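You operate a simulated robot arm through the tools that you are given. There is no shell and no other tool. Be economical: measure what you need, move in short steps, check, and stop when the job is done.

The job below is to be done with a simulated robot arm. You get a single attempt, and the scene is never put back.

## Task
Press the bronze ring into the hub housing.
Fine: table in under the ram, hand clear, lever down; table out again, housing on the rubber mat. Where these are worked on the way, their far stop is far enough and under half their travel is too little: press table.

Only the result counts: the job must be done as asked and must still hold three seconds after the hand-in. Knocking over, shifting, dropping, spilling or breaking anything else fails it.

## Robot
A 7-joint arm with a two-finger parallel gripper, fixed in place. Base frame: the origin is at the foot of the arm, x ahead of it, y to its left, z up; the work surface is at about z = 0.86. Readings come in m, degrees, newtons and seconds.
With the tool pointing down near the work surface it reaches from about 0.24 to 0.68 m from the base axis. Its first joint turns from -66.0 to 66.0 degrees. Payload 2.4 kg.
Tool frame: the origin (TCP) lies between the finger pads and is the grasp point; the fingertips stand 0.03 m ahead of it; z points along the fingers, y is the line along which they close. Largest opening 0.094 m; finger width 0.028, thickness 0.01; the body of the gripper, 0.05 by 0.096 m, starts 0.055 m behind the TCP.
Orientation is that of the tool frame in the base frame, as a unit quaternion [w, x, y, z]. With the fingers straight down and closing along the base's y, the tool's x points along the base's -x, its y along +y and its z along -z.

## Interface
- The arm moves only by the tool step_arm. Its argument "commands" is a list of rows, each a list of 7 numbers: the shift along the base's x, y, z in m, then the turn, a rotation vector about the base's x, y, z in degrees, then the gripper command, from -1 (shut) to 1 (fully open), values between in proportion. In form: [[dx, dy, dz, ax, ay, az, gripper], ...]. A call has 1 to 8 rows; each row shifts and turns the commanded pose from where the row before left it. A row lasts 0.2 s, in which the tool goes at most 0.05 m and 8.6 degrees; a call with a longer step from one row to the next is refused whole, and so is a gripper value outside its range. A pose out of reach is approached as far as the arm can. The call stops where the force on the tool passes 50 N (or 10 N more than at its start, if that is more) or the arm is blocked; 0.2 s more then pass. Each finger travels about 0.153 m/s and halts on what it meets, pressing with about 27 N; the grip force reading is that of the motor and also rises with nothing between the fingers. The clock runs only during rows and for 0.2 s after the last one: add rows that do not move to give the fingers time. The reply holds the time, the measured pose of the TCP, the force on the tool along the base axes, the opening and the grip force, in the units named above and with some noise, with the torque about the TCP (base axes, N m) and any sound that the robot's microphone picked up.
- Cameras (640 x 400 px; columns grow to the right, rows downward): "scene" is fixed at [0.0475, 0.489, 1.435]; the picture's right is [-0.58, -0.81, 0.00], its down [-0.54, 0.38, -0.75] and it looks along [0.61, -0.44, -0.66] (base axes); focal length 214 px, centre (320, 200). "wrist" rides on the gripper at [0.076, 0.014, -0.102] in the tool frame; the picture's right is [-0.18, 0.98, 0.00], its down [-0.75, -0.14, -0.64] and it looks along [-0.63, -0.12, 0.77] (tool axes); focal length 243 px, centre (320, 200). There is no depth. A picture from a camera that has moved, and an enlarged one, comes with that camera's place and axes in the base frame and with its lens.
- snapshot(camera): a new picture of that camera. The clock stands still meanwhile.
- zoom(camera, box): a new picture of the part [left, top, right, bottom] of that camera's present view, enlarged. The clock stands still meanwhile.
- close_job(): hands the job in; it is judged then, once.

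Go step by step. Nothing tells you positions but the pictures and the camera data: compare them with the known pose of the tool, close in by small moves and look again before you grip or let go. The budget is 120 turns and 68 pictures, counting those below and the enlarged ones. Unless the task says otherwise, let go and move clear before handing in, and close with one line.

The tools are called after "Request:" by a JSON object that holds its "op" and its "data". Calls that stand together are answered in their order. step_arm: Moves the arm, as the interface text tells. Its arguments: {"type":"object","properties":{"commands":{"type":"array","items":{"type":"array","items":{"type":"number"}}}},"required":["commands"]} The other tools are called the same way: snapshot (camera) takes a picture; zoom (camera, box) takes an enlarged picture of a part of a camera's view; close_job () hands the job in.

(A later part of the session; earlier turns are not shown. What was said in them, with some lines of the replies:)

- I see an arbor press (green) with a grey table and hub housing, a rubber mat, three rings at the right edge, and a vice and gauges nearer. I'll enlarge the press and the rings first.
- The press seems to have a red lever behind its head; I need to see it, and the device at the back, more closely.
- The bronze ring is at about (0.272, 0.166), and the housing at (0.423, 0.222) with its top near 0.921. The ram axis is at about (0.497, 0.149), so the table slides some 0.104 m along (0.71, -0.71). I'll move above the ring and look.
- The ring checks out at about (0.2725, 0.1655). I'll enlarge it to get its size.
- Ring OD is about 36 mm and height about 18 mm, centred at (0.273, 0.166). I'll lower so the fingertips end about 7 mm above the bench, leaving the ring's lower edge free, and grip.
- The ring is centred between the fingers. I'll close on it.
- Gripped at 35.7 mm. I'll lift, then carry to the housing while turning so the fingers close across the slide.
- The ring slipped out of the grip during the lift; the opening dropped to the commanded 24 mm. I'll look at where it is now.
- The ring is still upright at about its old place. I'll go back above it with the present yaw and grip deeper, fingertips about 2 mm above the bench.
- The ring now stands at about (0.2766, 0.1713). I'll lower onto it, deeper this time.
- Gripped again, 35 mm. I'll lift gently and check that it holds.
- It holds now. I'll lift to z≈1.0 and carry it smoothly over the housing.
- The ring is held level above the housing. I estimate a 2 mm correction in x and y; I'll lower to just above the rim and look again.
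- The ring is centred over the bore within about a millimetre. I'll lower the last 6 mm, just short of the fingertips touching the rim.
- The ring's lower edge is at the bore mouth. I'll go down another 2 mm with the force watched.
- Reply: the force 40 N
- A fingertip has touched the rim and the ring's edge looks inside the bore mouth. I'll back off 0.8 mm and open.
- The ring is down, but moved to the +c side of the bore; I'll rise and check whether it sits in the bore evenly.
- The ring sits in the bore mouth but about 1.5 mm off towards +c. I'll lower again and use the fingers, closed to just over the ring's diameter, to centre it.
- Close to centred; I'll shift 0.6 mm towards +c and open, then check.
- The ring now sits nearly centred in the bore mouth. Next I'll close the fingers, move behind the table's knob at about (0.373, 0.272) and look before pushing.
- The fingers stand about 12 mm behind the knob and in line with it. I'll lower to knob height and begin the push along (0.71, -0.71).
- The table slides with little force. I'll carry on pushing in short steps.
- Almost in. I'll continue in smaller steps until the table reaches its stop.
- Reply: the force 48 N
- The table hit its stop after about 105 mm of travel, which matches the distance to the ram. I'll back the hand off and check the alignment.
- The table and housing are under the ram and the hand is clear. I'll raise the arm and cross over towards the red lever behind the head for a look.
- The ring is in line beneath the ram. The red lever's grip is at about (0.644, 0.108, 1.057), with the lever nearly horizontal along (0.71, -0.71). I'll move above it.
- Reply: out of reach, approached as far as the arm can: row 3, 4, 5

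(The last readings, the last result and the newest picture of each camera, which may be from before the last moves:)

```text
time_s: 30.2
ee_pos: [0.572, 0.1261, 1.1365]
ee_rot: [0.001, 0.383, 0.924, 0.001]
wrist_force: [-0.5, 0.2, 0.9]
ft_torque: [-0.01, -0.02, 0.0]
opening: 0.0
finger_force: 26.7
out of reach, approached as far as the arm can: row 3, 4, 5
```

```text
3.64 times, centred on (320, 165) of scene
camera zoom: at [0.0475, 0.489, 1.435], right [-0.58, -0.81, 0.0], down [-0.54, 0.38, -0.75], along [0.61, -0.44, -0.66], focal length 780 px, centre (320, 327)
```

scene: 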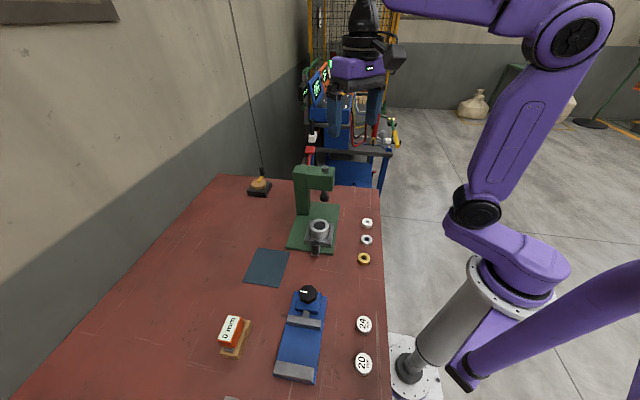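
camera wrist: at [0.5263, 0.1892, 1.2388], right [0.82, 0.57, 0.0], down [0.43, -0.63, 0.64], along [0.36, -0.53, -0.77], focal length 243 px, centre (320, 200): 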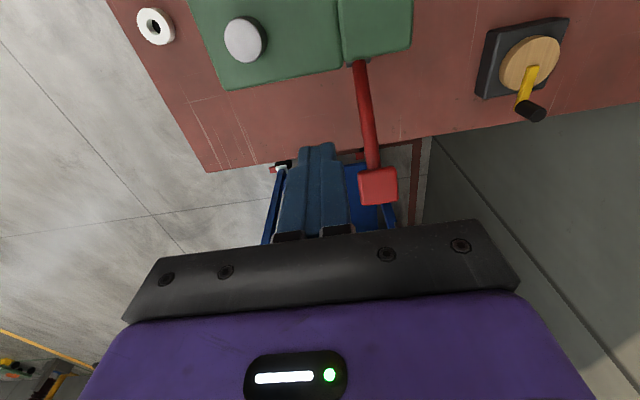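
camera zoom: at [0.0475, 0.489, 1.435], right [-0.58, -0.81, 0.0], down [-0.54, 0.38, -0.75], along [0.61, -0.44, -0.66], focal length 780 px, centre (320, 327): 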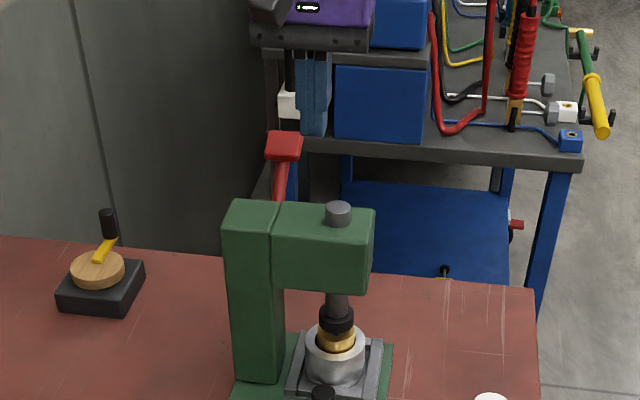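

The first approach was limited by reach at that height; lower down there should be more. I'll go towards the lever grip at tool height 1.11 and see how far it goes.

Request:
{"op": "step_arm", "data": {"commands": [[0.012, -0.003, -0.012, 0, 0, 0, -1], [0.012, -0.003, -0.0125, 0, 0, 0, -1], [0.014, -0.003, 0, 0, 0, 0, -1], [0.014, -0.0015, 0, 0, 0, 0, -1], [0.014, -0.0015, 0, 0, 0, 0, -1]]}}

Request:
{"op": "zoom", "data": {"camera": "wrist", "box": [220, 40, 440, 240]}}

```text
time_s: 31.4
ee_pos: [0.6363, 0.1144, 1.1106]
ee_rot: [0.0, 0.383, 0.924, 0.0]
wrist_force: [-0.2, 0.7, -0.3]
ft_torque: [0.03, 0.01, -0.03]
opening: 0.0001
finger_force: 26.8
```

```text
2.00 times, centred on (330, 140) of wrist
camera zoom: at [0.5921, 0.1791, 1.214], right [0.82, 0.57, 0.0], down [0.43, -0.63, 0.64], along [0.36, -0.53, -0.77], focal length 485 px, centre (300, 320)
```

zoom: 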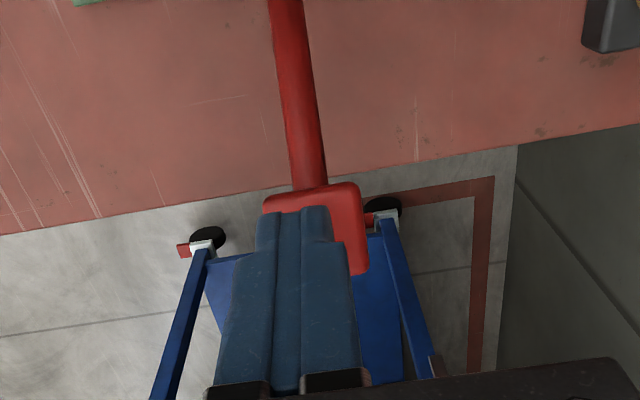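

The tool reached the lever; the fingertips are over the red grip, some 4 mm to one side. I'll correct that and start pushing down in small steps.

Request:
{"op": "step_arm", "data": {"commands": [[0.003, 0.003, 0, 0, 0, 0, -1], [0, 0, -0.01, 0, 0, 0, -1], [0, 0, -0.01, 0, 0, 0, -1], [0, 0, -0.01, 0, 0, 0, -1], [0, 0, -0.01, 0, 0, 0, -1]]}}

Request:
{"op": "zoom", "data": {"camera": "wrist", "box": [220, 40, 440, 240]}}

Request:
{"op": "zoom", "data": {"camera": "scene", "box": [270, 130, 370, 230]}}

```text
time_s: 32.6
ee_pos: [0.6396, 0.1184, 1.0718]
ee_rot: [0.0, 0.383, 0.924, -0.001]
wrist_force: [1.1, -0.6, 1.1]
ft_torque: [0.0, 0.0, 0.01]
opening: 0.0001
finger_force: 27.2
```

```text
2.00 times, centred on (330, 140) of wrist
camera zoom: at [0.5941, 0.1828, 1.1736], right [0.83, 0.56, 0.0], down [0.43, -0.63, 0.64], along [0.36, -0.53, -0.77], focal length 485 px, centre (300, 320)
```

zoom: 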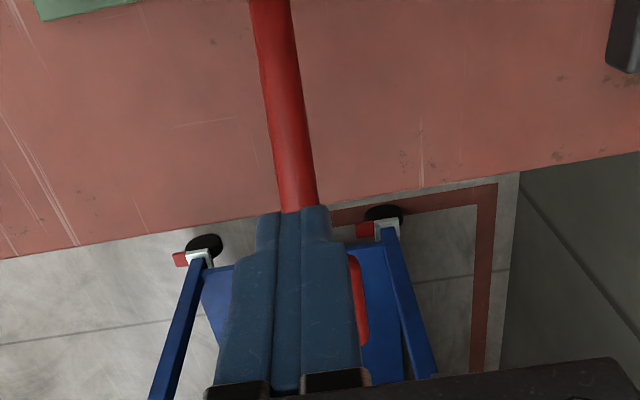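

```text
4.00 times, centred on (320, 180) of scene
camera zoom: at [0.0474, 0.489, 1.435], right [-0.58, -0.81, 0.0], down [-0.54, 0.38, -0.75], along [0.61, -0.44, -0.66], focal length 858 px, centre (320, 280)
```

zoom: 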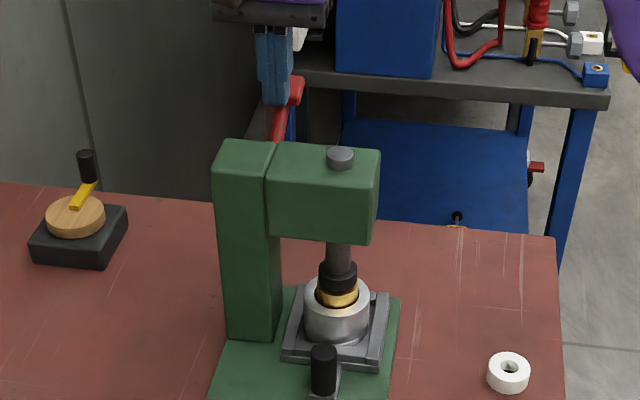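

No contact force yet; the tips look just above or beside the grip's inner side. I'll keep going down slowly.

Request:
{"op": "step_arm", "data": {"commands": [[0, 0, -0.006, 0, 0, 0, -1], [0, 0, -0.006, 0, 0, 0, -1], [0, 0, -0.006, 0, 0, 0, -1]]}}

Request:
{"op": "zoom", "data": {"camera": "scene", "box": [270, 130, 350, 210]}}

```text
time_s: 33.4
ee_pos: [0.639, 0.1179, 1.0514]
ee_rot: [-0.001, 0.383, 0.924, 0.0]
wrist_force: [0.4, 0.4, 0.0]
ft_torque: [-0.03, -0.04, 0.02]
opening: 0.0001
finger_force: 27.5
```

```text
5.00 times, centred on (310, 170) of scene
camera zoom: at [0.0475, 0.489, 1.435], right [-0.58, -0.81, 0.0], down [-0.54, 0.38, -0.75], along [0.61, -0.44, -0.66], focal length 1072 px, centre (370, 350)
```

zoom: 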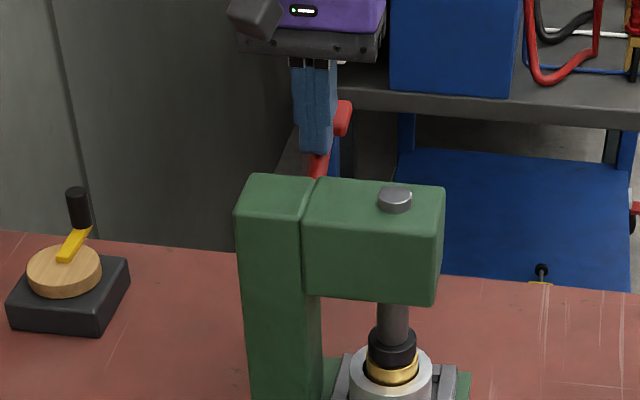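

The ram pin sits slightly lower, so the lever appears to be moving with almost no force. I'll keep pressing and watch the ram.

Request:
{"op": "step_arm", "data": {"commands": [[0, 0, -0.008, 0, 0, 0, -1], [0, 0, -0.008, 0, 0, 0, -1], [-0.001, 0.001, -0.008, 0, 0, 0, -1], [-0.001, 0.001, -0.008, 0, 0, 0, -1]]}}

Request:
{"op": "zoom", "data": {"camera": "scene", "box": [270, 130, 350, 210]}}

Request:
{"op": "zoom", "data": {"camera": "wrist", "box": [220, 40, 440, 240]}}

```text
time_s: 34.4
ee_pos: [0.6364, 0.1185, 1.0198]
ee_rot: [0.0, 0.383, 0.924, 0.0]
wrist_force: [0.1, -0.7, 7.4]
ft_torque: [-0.12, -0.06, -0.04]
opening: 0.0
finger_force: 26.7
```

```text
5.00 times, centred on (310, 170) of scene
camera zoom: at [0.0473, 0.4889, 1.4351], right [-0.58, -0.81, 0.0], down [-0.54, 0.38, -0.75], along [0.61, -0.44, -0.66], focal length 1072 px, centre (370, 350)
```

zoom: 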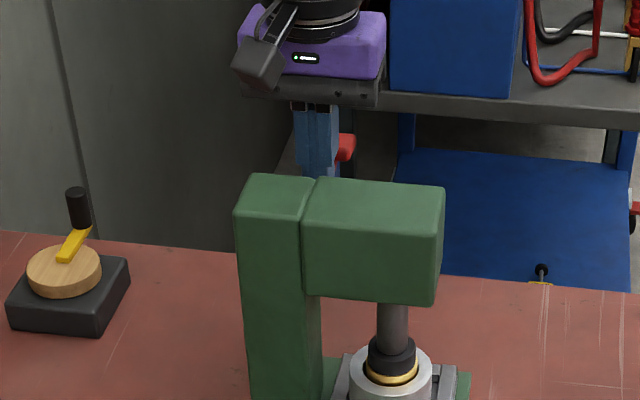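

```text
2.00 times, centred on (330, 140) of wrist
camera zoom: at [0.5927, 0.1831, 1.1224], right [0.83, 0.56, 0.0], down [0.43, -0.63, 0.64], along [0.36, -0.53, -0.77], focal length 485 px, centre (300, 320)
```

zoom: 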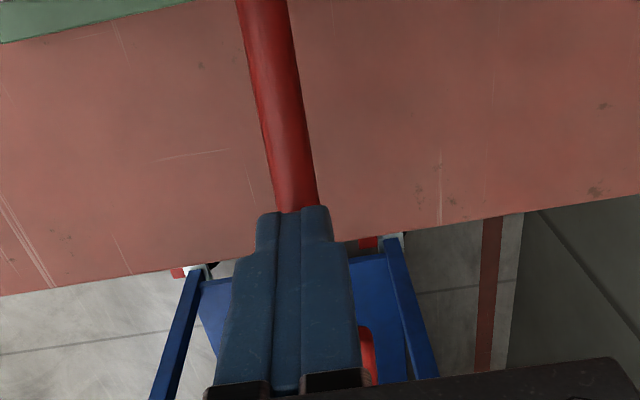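

The ram has gone down with the lever and the ring is entering. I'll continue the stroke.

Request:
{"op": "step_arm", "data": {"commands": [[-0.001, 0.001, -0.007, 0, 0, 0, -1], [-0.001, 0.001, -0.007, 0, 0, 0, -1], [-0.002, 0.002, -0.007, 0, 0, 0, -1], [-0.002, 0.002, -0.007, 0, 0, 0, -1]]}}

Request:
{"op": "zoom", "data": {"camera": "scene", "box": [270, 130, 350, 210]}}

```text
time_s: 35.4
ee_pos: [0.6326, 0.1228, 0.9965]
ee_rot: [0.006, 0.383, 0.924, 0.002]
wrist_force: [0.3, -8.2, 36.7]
ft_torque: [0.03, 0.23, 0.34]
opening: 0.0002
finger_force: 27.5
```

```text
5.00 times, centred on (310, 170) of scene
camera zoom: at [0.0467, 0.4886, 1.4352], right [-0.58, -0.81, 0.0], down [-0.54, 0.38, -0.75], along [0.61, -0.44, -0.66], focal length 1072 px, centre (370, 350)
```

zoom: 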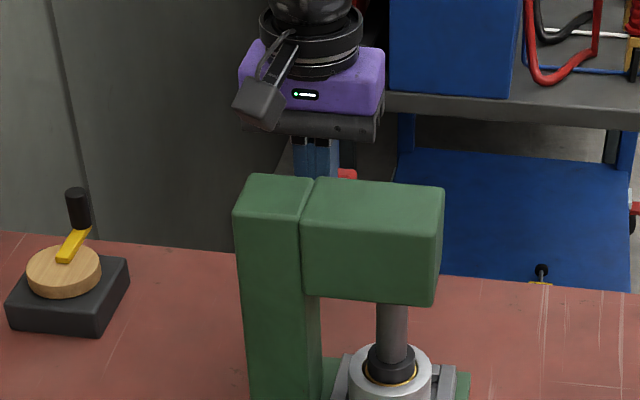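

Force is rising and the ring is nearly down in the bore. I'll press further.

Request:
{"op": "step_arm", "data": {"commands": [[-0.001, 0.001, -0.006, 0, 0, 0, -1], [-0.001, 0.001, -0.006, 0, 0, 0, -1], [-0.001, 0.001, -0.006, 0, 0, 0, -1], [0, 0, 0, 0, 0, 0, -1]]}}

Request:
{"op": "step_arm", "data": {"commands": [[-0.001, 0.001, -0.006, 0, 0, 0, -1], [-0.001, 0.001, -0.006, 0, 0, 0, -1], [0, 0, 0, 0, 0, 0, -1]]}}

Request:
{"op": "zoom", "data": {"camera": "scene", "box": [270, 130, 350, 230]}}

```text
time_s: 35.7
ee_pos: [0.6332, 0.1234, 0.9972]
ee_rot: [0.006, 0.384, 0.923, 0.004]
wrist_force: [-1.8, -0.7, 9.5]
ft_torque: [0.11, 0.15, 0.03]
opening: 0.0
finger_force: 27.5
stopped in row 1: the force on the tool passed its limit at 55 N (the readings are from after the stop); the commanded pose is now the measured one
```

```text
time_s: 36.2
ee_pos: [0.6346, 0.123, 0.9965]
ee_rot: [0.011, 0.384, 0.923, 0.005]
wrist_force: [-3.7, -0.9, 10.3]
ft_torque: [0.06, 0.21, 0.07]
opening: 0.0
finger_force: 27.3
stopped in row 2: the force on the tool passed its limit at 58 N (the readings are from after the stop); the commanded pose is now the measured one
```

```text
4.00 times, centred on (310, 180) of scene
camera zoom: at [0.0472, 0.4889, 1.4351], right [-0.58, -0.81, 0.0], down [-0.54, 0.38, -0.75], along [0.61, -0.44, -0.66], focal length 858 px, centre (360, 280)
```

zoom: 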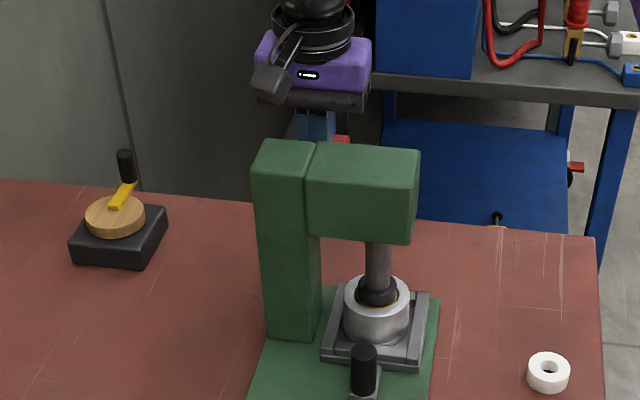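

It is now blocked at 55 N. I'll take a closer look at the ring under the ram.

Request:
{"op": "zoom", "data": {"camera": "scene", "box": [310, 185, 350, 220]}}

```text
11.43 times, centred on (330, 202) of scene
camera zoom: at [0.0472, 0.4889, 1.4351], right [-0.58, -0.81, 0.0], down [-0.54, 0.38, -0.75], along [0.61, -0.44, -0.66], focal length 2451 px, centre (206, 171)
```

zoom: 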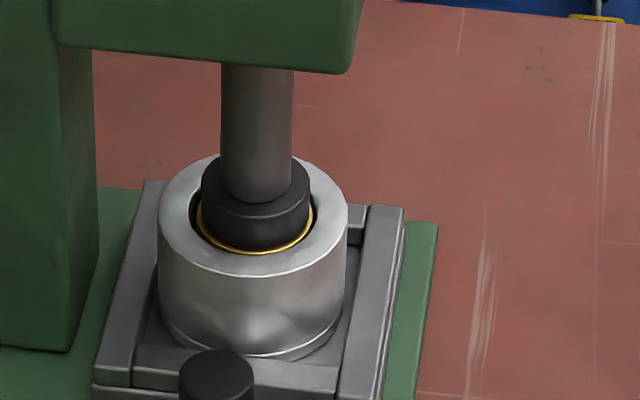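

The ring looks flush in the bore. I'll press once more gently to be sure it sits on its stop.

Request:
{"op": "step_arm", "data": {"commands": [[0, 0, -0.003, 0, 0, 0, -1], [0, 0, -0.003, 0, 0, 0, -1], [0, 0, -0.002, 0, 0, 0, -1]]}}

Request:
{"op": "step_arm", "data": {"commands": [[0, 0, -0.002, 0, 0, 0, -1], [0, 0, -0.002, 0, 0, 0, -1]]}}

```text
time_s: 36.8
ee_pos: [0.6364, 0.124, 0.9973]
ee_rot: [0.012, 0.384, 0.923, 0.008]
wrist_force: [-5.7, -1.9, 10.6]
ft_torque: [0.05, 0.27, 0.04]
opening: 0.0
finger_force: 27.0
stopped in row 3: the force on the tool passed its limit at 54 N (the readings are from after the stop); the commanded pose is now the measured one
```

```text
time_s: 37.4
ee_pos: [0.6354, 0.1236, 0.9966]
ee_rot: [0.014, 0.383, 0.924, 0.009]
wrist_force: [-18.2, -3.6, 46.0]
ft_torque: [0.29, 1.05, 0.17]
opening: 0.0001
finger_force: 27.1
```

It is firmly at its stop. I'll lift the hand straight up and see whether the ram returns by itself.

Request:
{"op": "step_arm", "data": {"commands": [[0, 0, 0.02, 0, 0, 0, -1], [0, 0, 0.03, 0, 0, 0, -1], [0, 0, 0.03, 0, 0, 0, -1], [0, 0, 0.03, 0, 0, 0, -1], [-0.02, 0, 0.03, 0, 0, 0, -1]]}}

Request:
{"op": "zoom", "data": {"camera": "scene", "box": [280, 130, 370, 230]}}

```text
time_s: 38.6
ee_pos: [0.6124, 0.1244, 1.1323]
ee_rot: [0.011, 0.384, 0.923, 0.007]
wrist_force: [0.4, -0.4, 0.0]
ft_torque: [-0.01, 0.0, 0.04]
opening: 0.0001
finger_force: 26.6
```

```text
4.00 times, centred on (325, 180) of scene
camera zoom: at [0.0475, 0.489, 1.435], right [-0.58, -0.81, 0.0], down [-0.54, 0.38, -0.75], along [0.61, -0.44, -0.66], focal length 858 px, centre (300, 280)
```

zoom: 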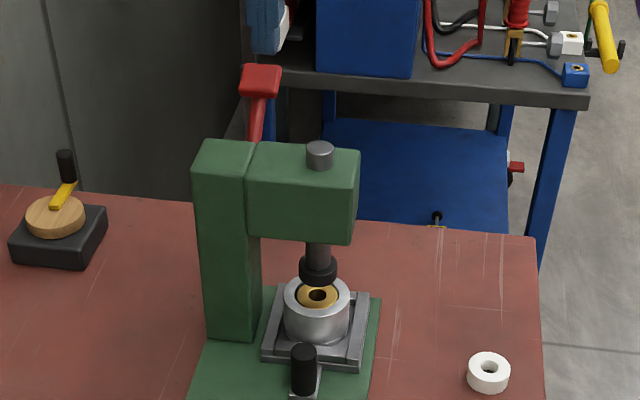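

The ram has sprung back and the ring sits flush in the housing. Now I'll return over the press to the knob side, opening the gripper and tilting it a little away from the head.

Request:
{"op": "step_arm", "data": {"commands": [[-0.02, 0.005, 0.045, 0, 0, 0, -1], [-0.02, 0.01, 0.045, 0, 0, 0, -1], [-0.035, 0.021, 0.02, 0, 0, 0, -1], [-0.035, 0.021, 0, 0, 0, 0, -1], [-0.035, 0.021, 0, 0, 0, 0, 0], [-0.035, 0.021, 0, 0, 0, 0, 0], [-0.035, 0.021, -0.02, -5.3, -5.3, 0, 0], [-0.005, 0.007, -0.04, -5.3, -5.3, 0, 0]]}}

Request:
{"op": "snapshot", "data": {"camera": "wrist"}}

```text
refused: row 2 steps farther than a row can; nothing moved
```

```text
15 pictures are left
camera wrist: at [0.5655, 0.1877, 1.2342], right [0.83, 0.56, 0.02], down [0.41, -0.64, 0.65], along [0.38, -0.53, -0.76], focal length 243 px, centre (320, 200)
```

wrist: 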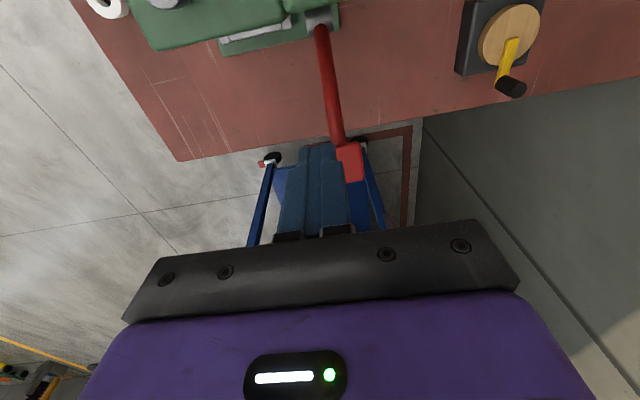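

One row was too long, so nothing moved; I'll send the same path with shorter steps.

Request:
{"op": "step_arm", "data": {"commands": [[-0.01, 0.005, 0.045, 0, 0, 0, -1], [-0.015, 0.01, 0.04, 0, 0, 0, -1], [-0.035, 0.021, 0.02, 0, 0, 0, -1], [-0.035, 0.021, 0, 0, 0, 0, -1], [-0.035, 0.021, 0, 0, 0, 0, 0], [-0.035, 0.021, 0, 0, 0, 0, 0], [-0.035, 0.021, -0.02, -5.3, -5.3, 0, 0], [-0.012, 0.01, -0.035, -5.3, -5.3, 0, 0]]}}

```text
time_s: 40.4
ee_pos: [0.4033, 0.2538, 1.1826]
ee_rot: [0.133, 0.379, 0.915, -0.044]
wrist_force: [0.2, -0.1, 0.4]
ft_torque: [-0.03, -0.02, 0.0]
opening: 0.0471
finger_force: 0.0
```

The hand is back on the knob side, tilted 16°. I'll descend to just above and behind the knob, and check there.

Request:
{"op": "step_arm", "data": {"commands": [[0.0054, -0.0085, -0.045, 0, 0, 0, 0], [0.0054, -0.0085, -0.045, 0, 0, 0, 0], [0.0054, -0.0085, -0.045, 0, 0, 0, 0], [0.0054, -0.0085, -0.045, 0, 0, 0, 0], [0, 0, 0, 0, 0, 0, 0]]}}

Request:
{"op": "zoom", "data": {"camera": "wrist", "box": [220, 60, 420, 240]}}

```text
time_s: 41.6
ee_pos: [0.4255, 0.2204, 1.0026]
ee_rot: [0.133, 0.379, 0.915, -0.043]
wrist_force: [-0.3, 0.1, -0.2]
ft_torque: [0.01, 0.03, 0.01]
opening: 0.0467
finger_force: 0.1
```

```text
2.22 times, centred on (320, 150) of wrist
camera zoom: at [0.3613, 0.3002, 1.08], right [0.82, 0.57, 0.07], down [0.28, -0.5, 0.82], along [0.51, -0.65, -0.57], focal length 539 px, centre (320, 311)
```

zoom: 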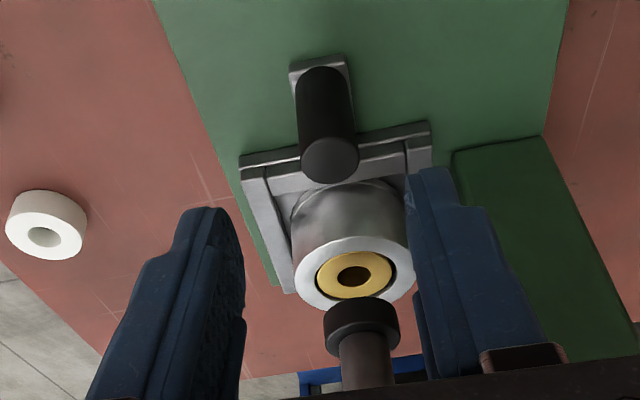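

I see the knob at about (0.447, 0.202) and the ring flush in the housing. I'll lower the open fingers around the knob and grip it.

Request:
{"op": "step_arm", "data": {"commands": [[0.0098, -0.0082, -0.02, 0, 0, 0, 0], [0.0097, -0.0082, -0.02, 0, 0, 0, 0], [0, 0, -0.02, 0, 0, 0, 0], [0, 0, -0.0165, 0, 0, 0, 0], [0, 0, 0, 0, 0, 0, -0.3], [0, 0, 0, 0, 0, 0, -1], [0, 0, 0, 0, 0, 0, -1]]}}

Request:
{"op": "zoom", "data": {"camera": "wrist", "box": [220, 60, 420, 240]}}

```text
time_s: 43.2
ee_pos: [0.4442, 0.2061, 0.926]
ee_rot: [0.134, 0.378, 0.915, -0.042]
wrist_force: [13.2, 10.7, 1.1]
ft_torque: [-0.44, 0.75, -0.07]
opening: 0.0223
finger_force: 44.8
```

```text
2.22 times, centred on (320, 150) of wrist
camera zoom: at [0.3803, 0.2856, 1.0039], right [0.82, 0.57, 0.08], down [0.28, -0.5, 0.82], along [0.51, -0.65, -0.57], focal length 539 px, centre (320, 311)
```

zoom: 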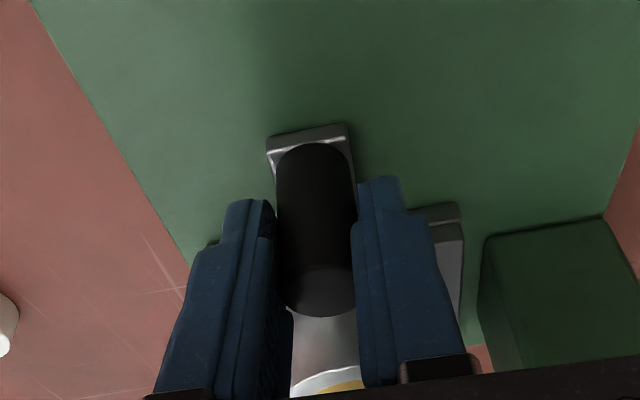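

The knob is gripped, with some side load. I'll ease 1.5 mm sideways, then draw the table out along (-0.71, 0.71).

Request:
{"op": "step_arm", "data": {"commands": [[0.001, 0.001, 0, 0, 0, 0, -1], [-0.0053, 0.0053, 0, 0, 0, 0, -1], [-0.0106, 0.0106, 0, 0, 0, 0, -1], [-0.0106, 0.0106, 0, 0, 0, 0, -1], [-0.0106, 0.0106, 0, 0, 0, 0, -1], [-0.0106, 0.0106, 0, 0, 0, 0, -1], [-0.0106, 0.0106, 0, 0, 0, 0, -1], [-0.0071, 0.0071, 0, 0, 0, 0, -1]]}}

```text
time_s: 45.0
ee_pos: [0.3806, 0.2694, 0.9251]
ee_rot: [0.133, 0.379, 0.915, -0.043]
wrist_force: [2.8, 3.4, 25.2]
ft_torque: [-1.55, -0.08, -0.1]
opening: 0.0223
finger_force: 45.4
```

About 90 mm out; I'll pull the rest gently to the stop.

Request:
{"op": "step_arm", "data": {"commands": [[-0.0035, 0.0035, 0, 0, 0, 0, -1], [-0.0028, 0.0028, 0, 0, 0, 0, -1], [-0.0028, 0.0028, 0, 0, 0, 0, -1], [-0.0021, 0.0021, 0, 0, 0, 0, -1]]}}

```text
time_s: 46.0
ee_pos: [0.3707, 0.2791, 0.9258]
ee_rot: [0.132, 0.38, 0.914, -0.044]
wrist_force: [11.1, -6.8, 15.9]
ft_torque: [-0.37, 0.82, 0.45]
opening: 0.0223
finger_force: 45.1
```

The table is out at its stop. I'll open, withdraw upward and straighten the tool, then move over the housing.

Request:
{"op": "step_arm", "data": {"commands": [[0, 0, 0, 0, 0, 0, 0], [0, 0, 0, 0, 0, 0, 0.2], [-0.006, 0.005, 0.03, 0, 0, 0, 0.2], [-0.006, 0.005, 0.04, 0, 0, 0, 0.6], [0.01, -0.01, 0.03, 5.3, 5.3, 0, 1], [0.025, -0.025, 0, 5.3, 5.3, 0, 1], [0.027, -0.027, 0, 0, 0, 0, 1], [0, 0, 0, 0, 0, 0, 1]]}}

Request:
{"op": "zoom", "data": {"camera": "wrist", "box": [240, 60, 400, 200]}}

```text
time_s: 47.8
ee_pos: [0.4204, 0.2298, 1.0258]
ee_rot: [0.011, 0.384, 0.923, 0.006]
wrist_force: [0.2, -0.6, -0.7]
ft_torque: [-0.03, 0.04, 0.0]
opening: 0.0941
finger_force: 0.0
```

```text
2.86 times, centred on (320, 130) of wrist
camera zoom: at [0.3733, 0.2931, 1.1273], right [0.83, 0.56, 0.02], down [0.41, -0.64, 0.65], along [0.38, -0.53, -0.76], focal length 693 px, centre (320, 400)
```

zoom: 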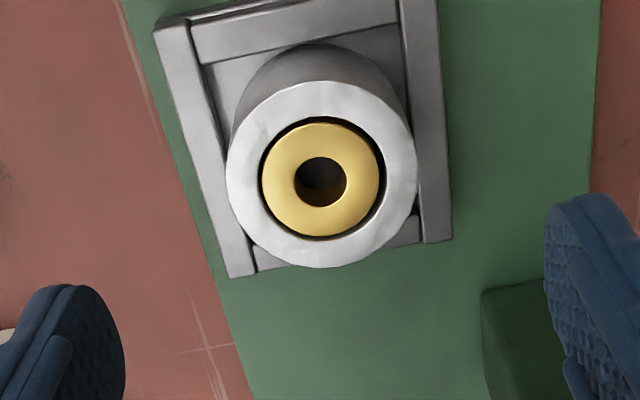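

Ring flush and centred. The housing is at (0.4256, 0.2254); I'll straighten the small tilt and lower to grip its upper 20 mm, staying above the rails.

Request:
{"op": "step_arm", "data": {"commands": [[0.0052, -0.0044, -0.02, 0, 1.4, 0, 1], [0, 0, -0.03, 0, 0, 0, 1], [0, 0, -0.03, 0, 0, 0, 1], [0, 0, -0.0148, 0, 0, 0, 1], [0, 0, 0, 0, 0, 0, 1]]}}

Request:
{"op": "zoom", "data": {"camera": "wrist", "box": [220, 60, 420, 240]}}

```text
time_s: 49.0
ee_pos: [0.4234, 0.2235, 0.9297]
ee_rot: [0.001, 0.384, 0.923, 0.002]
wrist_force: [0.1, -0.6, 0.0]
ft_torque: [0.01, 0.03, 0.02]
opening: 0.0938
finger_force: 0.2
```

```text
2.22 times, centred on (320, 150) of wrist
camera zoom: at [0.3792, 0.2874, 1.0325], right [0.83, 0.56, 0.0], down [0.43, -0.64, 0.64], along [0.36, -0.53, -0.77], focal length 539 px, centre (320, 311)
```

zoom: 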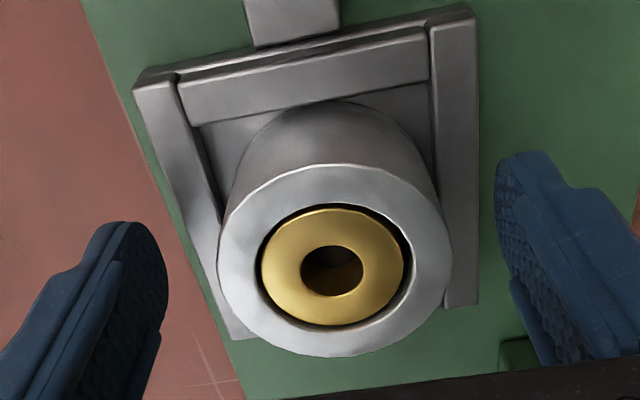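

The housing is 3 mm off towards +c; I'll correct that and close.

Request:
{"op": "step_arm", "data": {"commands": [[0.0016, 0.003, 0, 0, 0, 0, 1], [0, 0, 0, 0, 0, 0, 0.6], [0, 0, 0, 0, 0, 0, 0.3], [0, 0, 0, 0, 0, 0, -1], [0, 0, 0, 0, 0, 0, -1], [0, 0, 0, 0, 0, 0, -1]]}}

```text
time_s: 50.4
ee_pos: [0.4249, 0.2268, 0.9306]
ee_rot: [0.001, 0.384, 0.923, 0.002]
wrist_force: [-3.0, -1.2, 2.0]
ft_torque: [-0.21, 0.19, -0.04]
opening: 0.0518
finger_force: 27.7
```

Gripped at 51.8 mm. I'll lift slowly and check it holds.

Request:
{"op": "step_arm", "data": {"commands": [[0, 0, 0.008, 0, 0, 0, -1], [0, 0, 0.01, 0, 0, 0, -1], [0, 0, 0.012, 0, 0, 0, -1]]}}

Request:
{"op": "zoom", "data": {"camera": "scene", "box": [230, 180, 380, 300]}}

```text
time_s: 51.2
ee_pos: [0.426, 0.2277, 0.9613]
ee_rot: [0.001, 0.383, 0.924, 0.002]
wrist_force: [0.0, -0.7, -4.5]
ft_torque: [0.05, 0.03, -0.02]
opening: 0.052
finger_force: 26.7
```

```text
3.33 times, centred on (305, 240) of scene
camera zoom: at [0.0475, 0.489, 1.435], right [-0.58, -0.81, 0.0], down [-0.54, 0.38, -0.75], along [0.61, -0.44, -0.66], focal length 715 px, centre (370, 67)
```

zoom: 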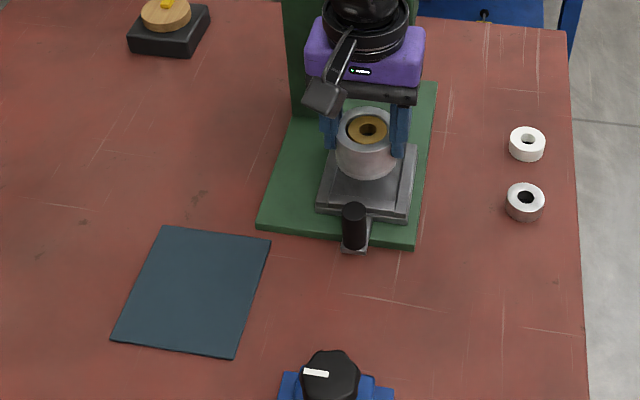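

It holds (about 5 N). I'll lift to z≈1.0 and carry it over the mat's centre at about (0.425, 0.413).

Request:
{"op": "step_arm", "data": {"commands": [[0, 0, 0.02, 0, 0, 0, -1], [0, 0, 0.02, 0, 0, 0, -1], [0, 0.015, 0.01, 0, 0, 0, -1], [0, 0.025, 0, 0, 0, 0, -1], [0, 0.03, 0, 0, 0, 0, -1], [0, 0.03, 0, 0, 0, 0, -1], [0, 0.03, 0, 0, 0, 0, -1], [0, 0.025, 0, 0, 0, 0, -1]]}}

Request:
{"op": "step_arm", "data": {"commands": [[0, 0.018, 0, 0, 0, 0, -1], [0, 0.012, 0, 0, 0, 0, -1], [0, 0, -0.03, 0, 0, 0, -1], [0, 0, -0.03, 0, 0, 0, -1], [0, 0, -0.015, 0, 0, 0, -1], [0, 0, 0, 0, 0, 0, -1]]}}

Request:
{"op": "zoom", "data": {"camera": "scene", "box": [230, 210, 320, 300]}}

```text
time_s: 53.0
ee_pos: [0.4269, 0.3815, 1.0101]
ee_rot: [0.0, 0.384, 0.923, 0.001]
wrist_force: [0.3, 0.4, -5.4]
ft_torque: [0.01, 0.04, 0.02]
opening: 0.0518
finger_force: 26.7
```

```text
time_s: 54.4
ee_pos: [0.4255, 0.4124, 0.9371]
ee_rot: [0.0, 0.383, 0.924, 0.002]
wrist_force: [0.2, -0.4, -4.2]
ft_torque: [0.02, 0.03, 0.02]
opening: 0.0518
finger_force: 27.2
```

```text
4.44 times, centred on (275, 255) of scene
camera zoom: at [0.0475, 0.489, 1.435], right [-0.58, -0.81, 0.0], down [-0.54, 0.38, -0.75], along [0.61, -0.44, -0.66], focal length 953 px, centre (520, -44)
```

zoom: 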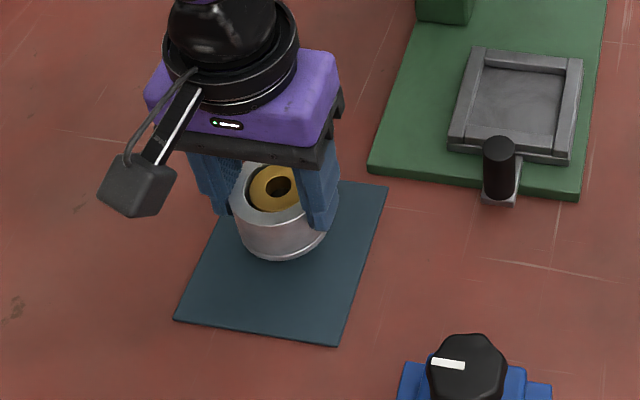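

It hangs over the mat's centre. I'll lower in small steps until the weight is taken.

Request:
{"op": "step_arm", "data": {"commands": [[0, 0, -0.006, 0, 0, 0, -1], [0, 0, -0.005, 0, 0, 0, -1], [0, 0, -0.005, 0, 0, 0, -1], [0, 0, -0.004, 0, 0, 0, -1]]}}

Request:
{"op": "step_arm", "data": {"commands": [[0, 0, -0.003, 0, 0, 0, -1], [0, 0, -0.002, 0, 0, 0, -1]]}}

```text
time_s: 55.4
ee_pos: [0.4271, 0.4142, 0.9158]
ee_rot: [0.0, 0.383, 0.924, 0.001]
wrist_force: [-0.1, 0.2, -4.9]
ft_torque: [-0.01, 0.02, 0.03]
opening: 0.0519
finger_force: 26.6
```

```text
time_s: 56.0
ee_pos: [0.4268, 0.4134, 0.9129]
ee_rot: [0.001, 0.383, 0.924, 0.002]
wrist_force: [-4.7, -3.6, 15.0]
ft_torque: [-0.52, 0.39, -0.06]
opening: 0.052
finger_force: 26.9
```

Contact with the mat is made. I'll open, then rise straight up and look.

Request:
{"op": "step_arm", "data": {"commands": [[0, 0, 0.001, 0, 0, 0, -1], [0, 0, 0, 0, 0, 0, 0.3], [0, 0, 0, 0, 0, 0, 0.7], [0, 0, 0, 0, 0, 0, 1], [0, 0, 0.03, 0, 0, 0, 1], [0, 0, 0.04, 0, 0, 0, 1], [0, 0, 0.04, 0, 0, 0, 1], [0, 0, 0.03, 0, 0, 0, 1]]}}

Request:
{"op": "snapshot", "data": {"camera": "scene"}}

Request:
{"op": "zoom", "data": {"camera": "wrist", "box": [240, 40, 420, 180]}}

```text
time_s: 57.8
ee_pos: [0.425, 0.4138, 1.0515]
ee_rot: [0.0, 0.383, 0.924, 0.002]
wrist_force: [-0.3, 0.0, -0.5]
ft_torque: [0.03, 0.0, 0.01]
opening: 0.0939
finger_force: 0.0
```

```text
8 pictures are left
```

scene: 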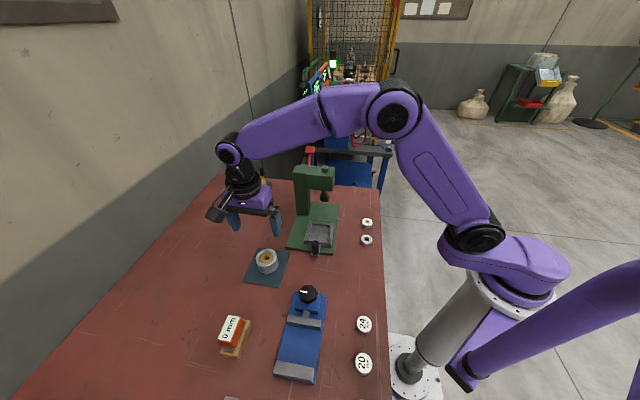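

```text
2.86 times, centred on (330, 110) of wrist
camera zoom: at [0.3807, 0.4775, 1.1542], right [0.83, 0.56, 0.0], down [0.43, -0.64, 0.64], along [0.36, -0.53, -0.77], focal length 693 px, centre (291, 457)
```

zoom: 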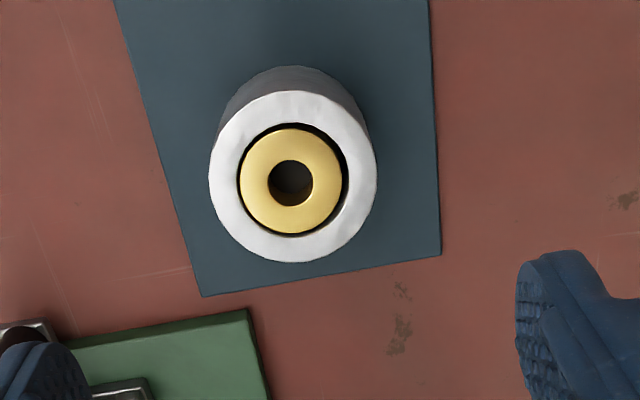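

The housing stands upright on the rubber mat with the bronze ring flush in its bore. The table is out, the lever is back up, the hand is clear, and everything else is where it was.

Request:
{"op": "close_job", "data": {}}

```text
The job is handed in.
```

The bronze ring is pressed flush into the hub housing, the press table is back out, and the housing stands on the rubber mat.
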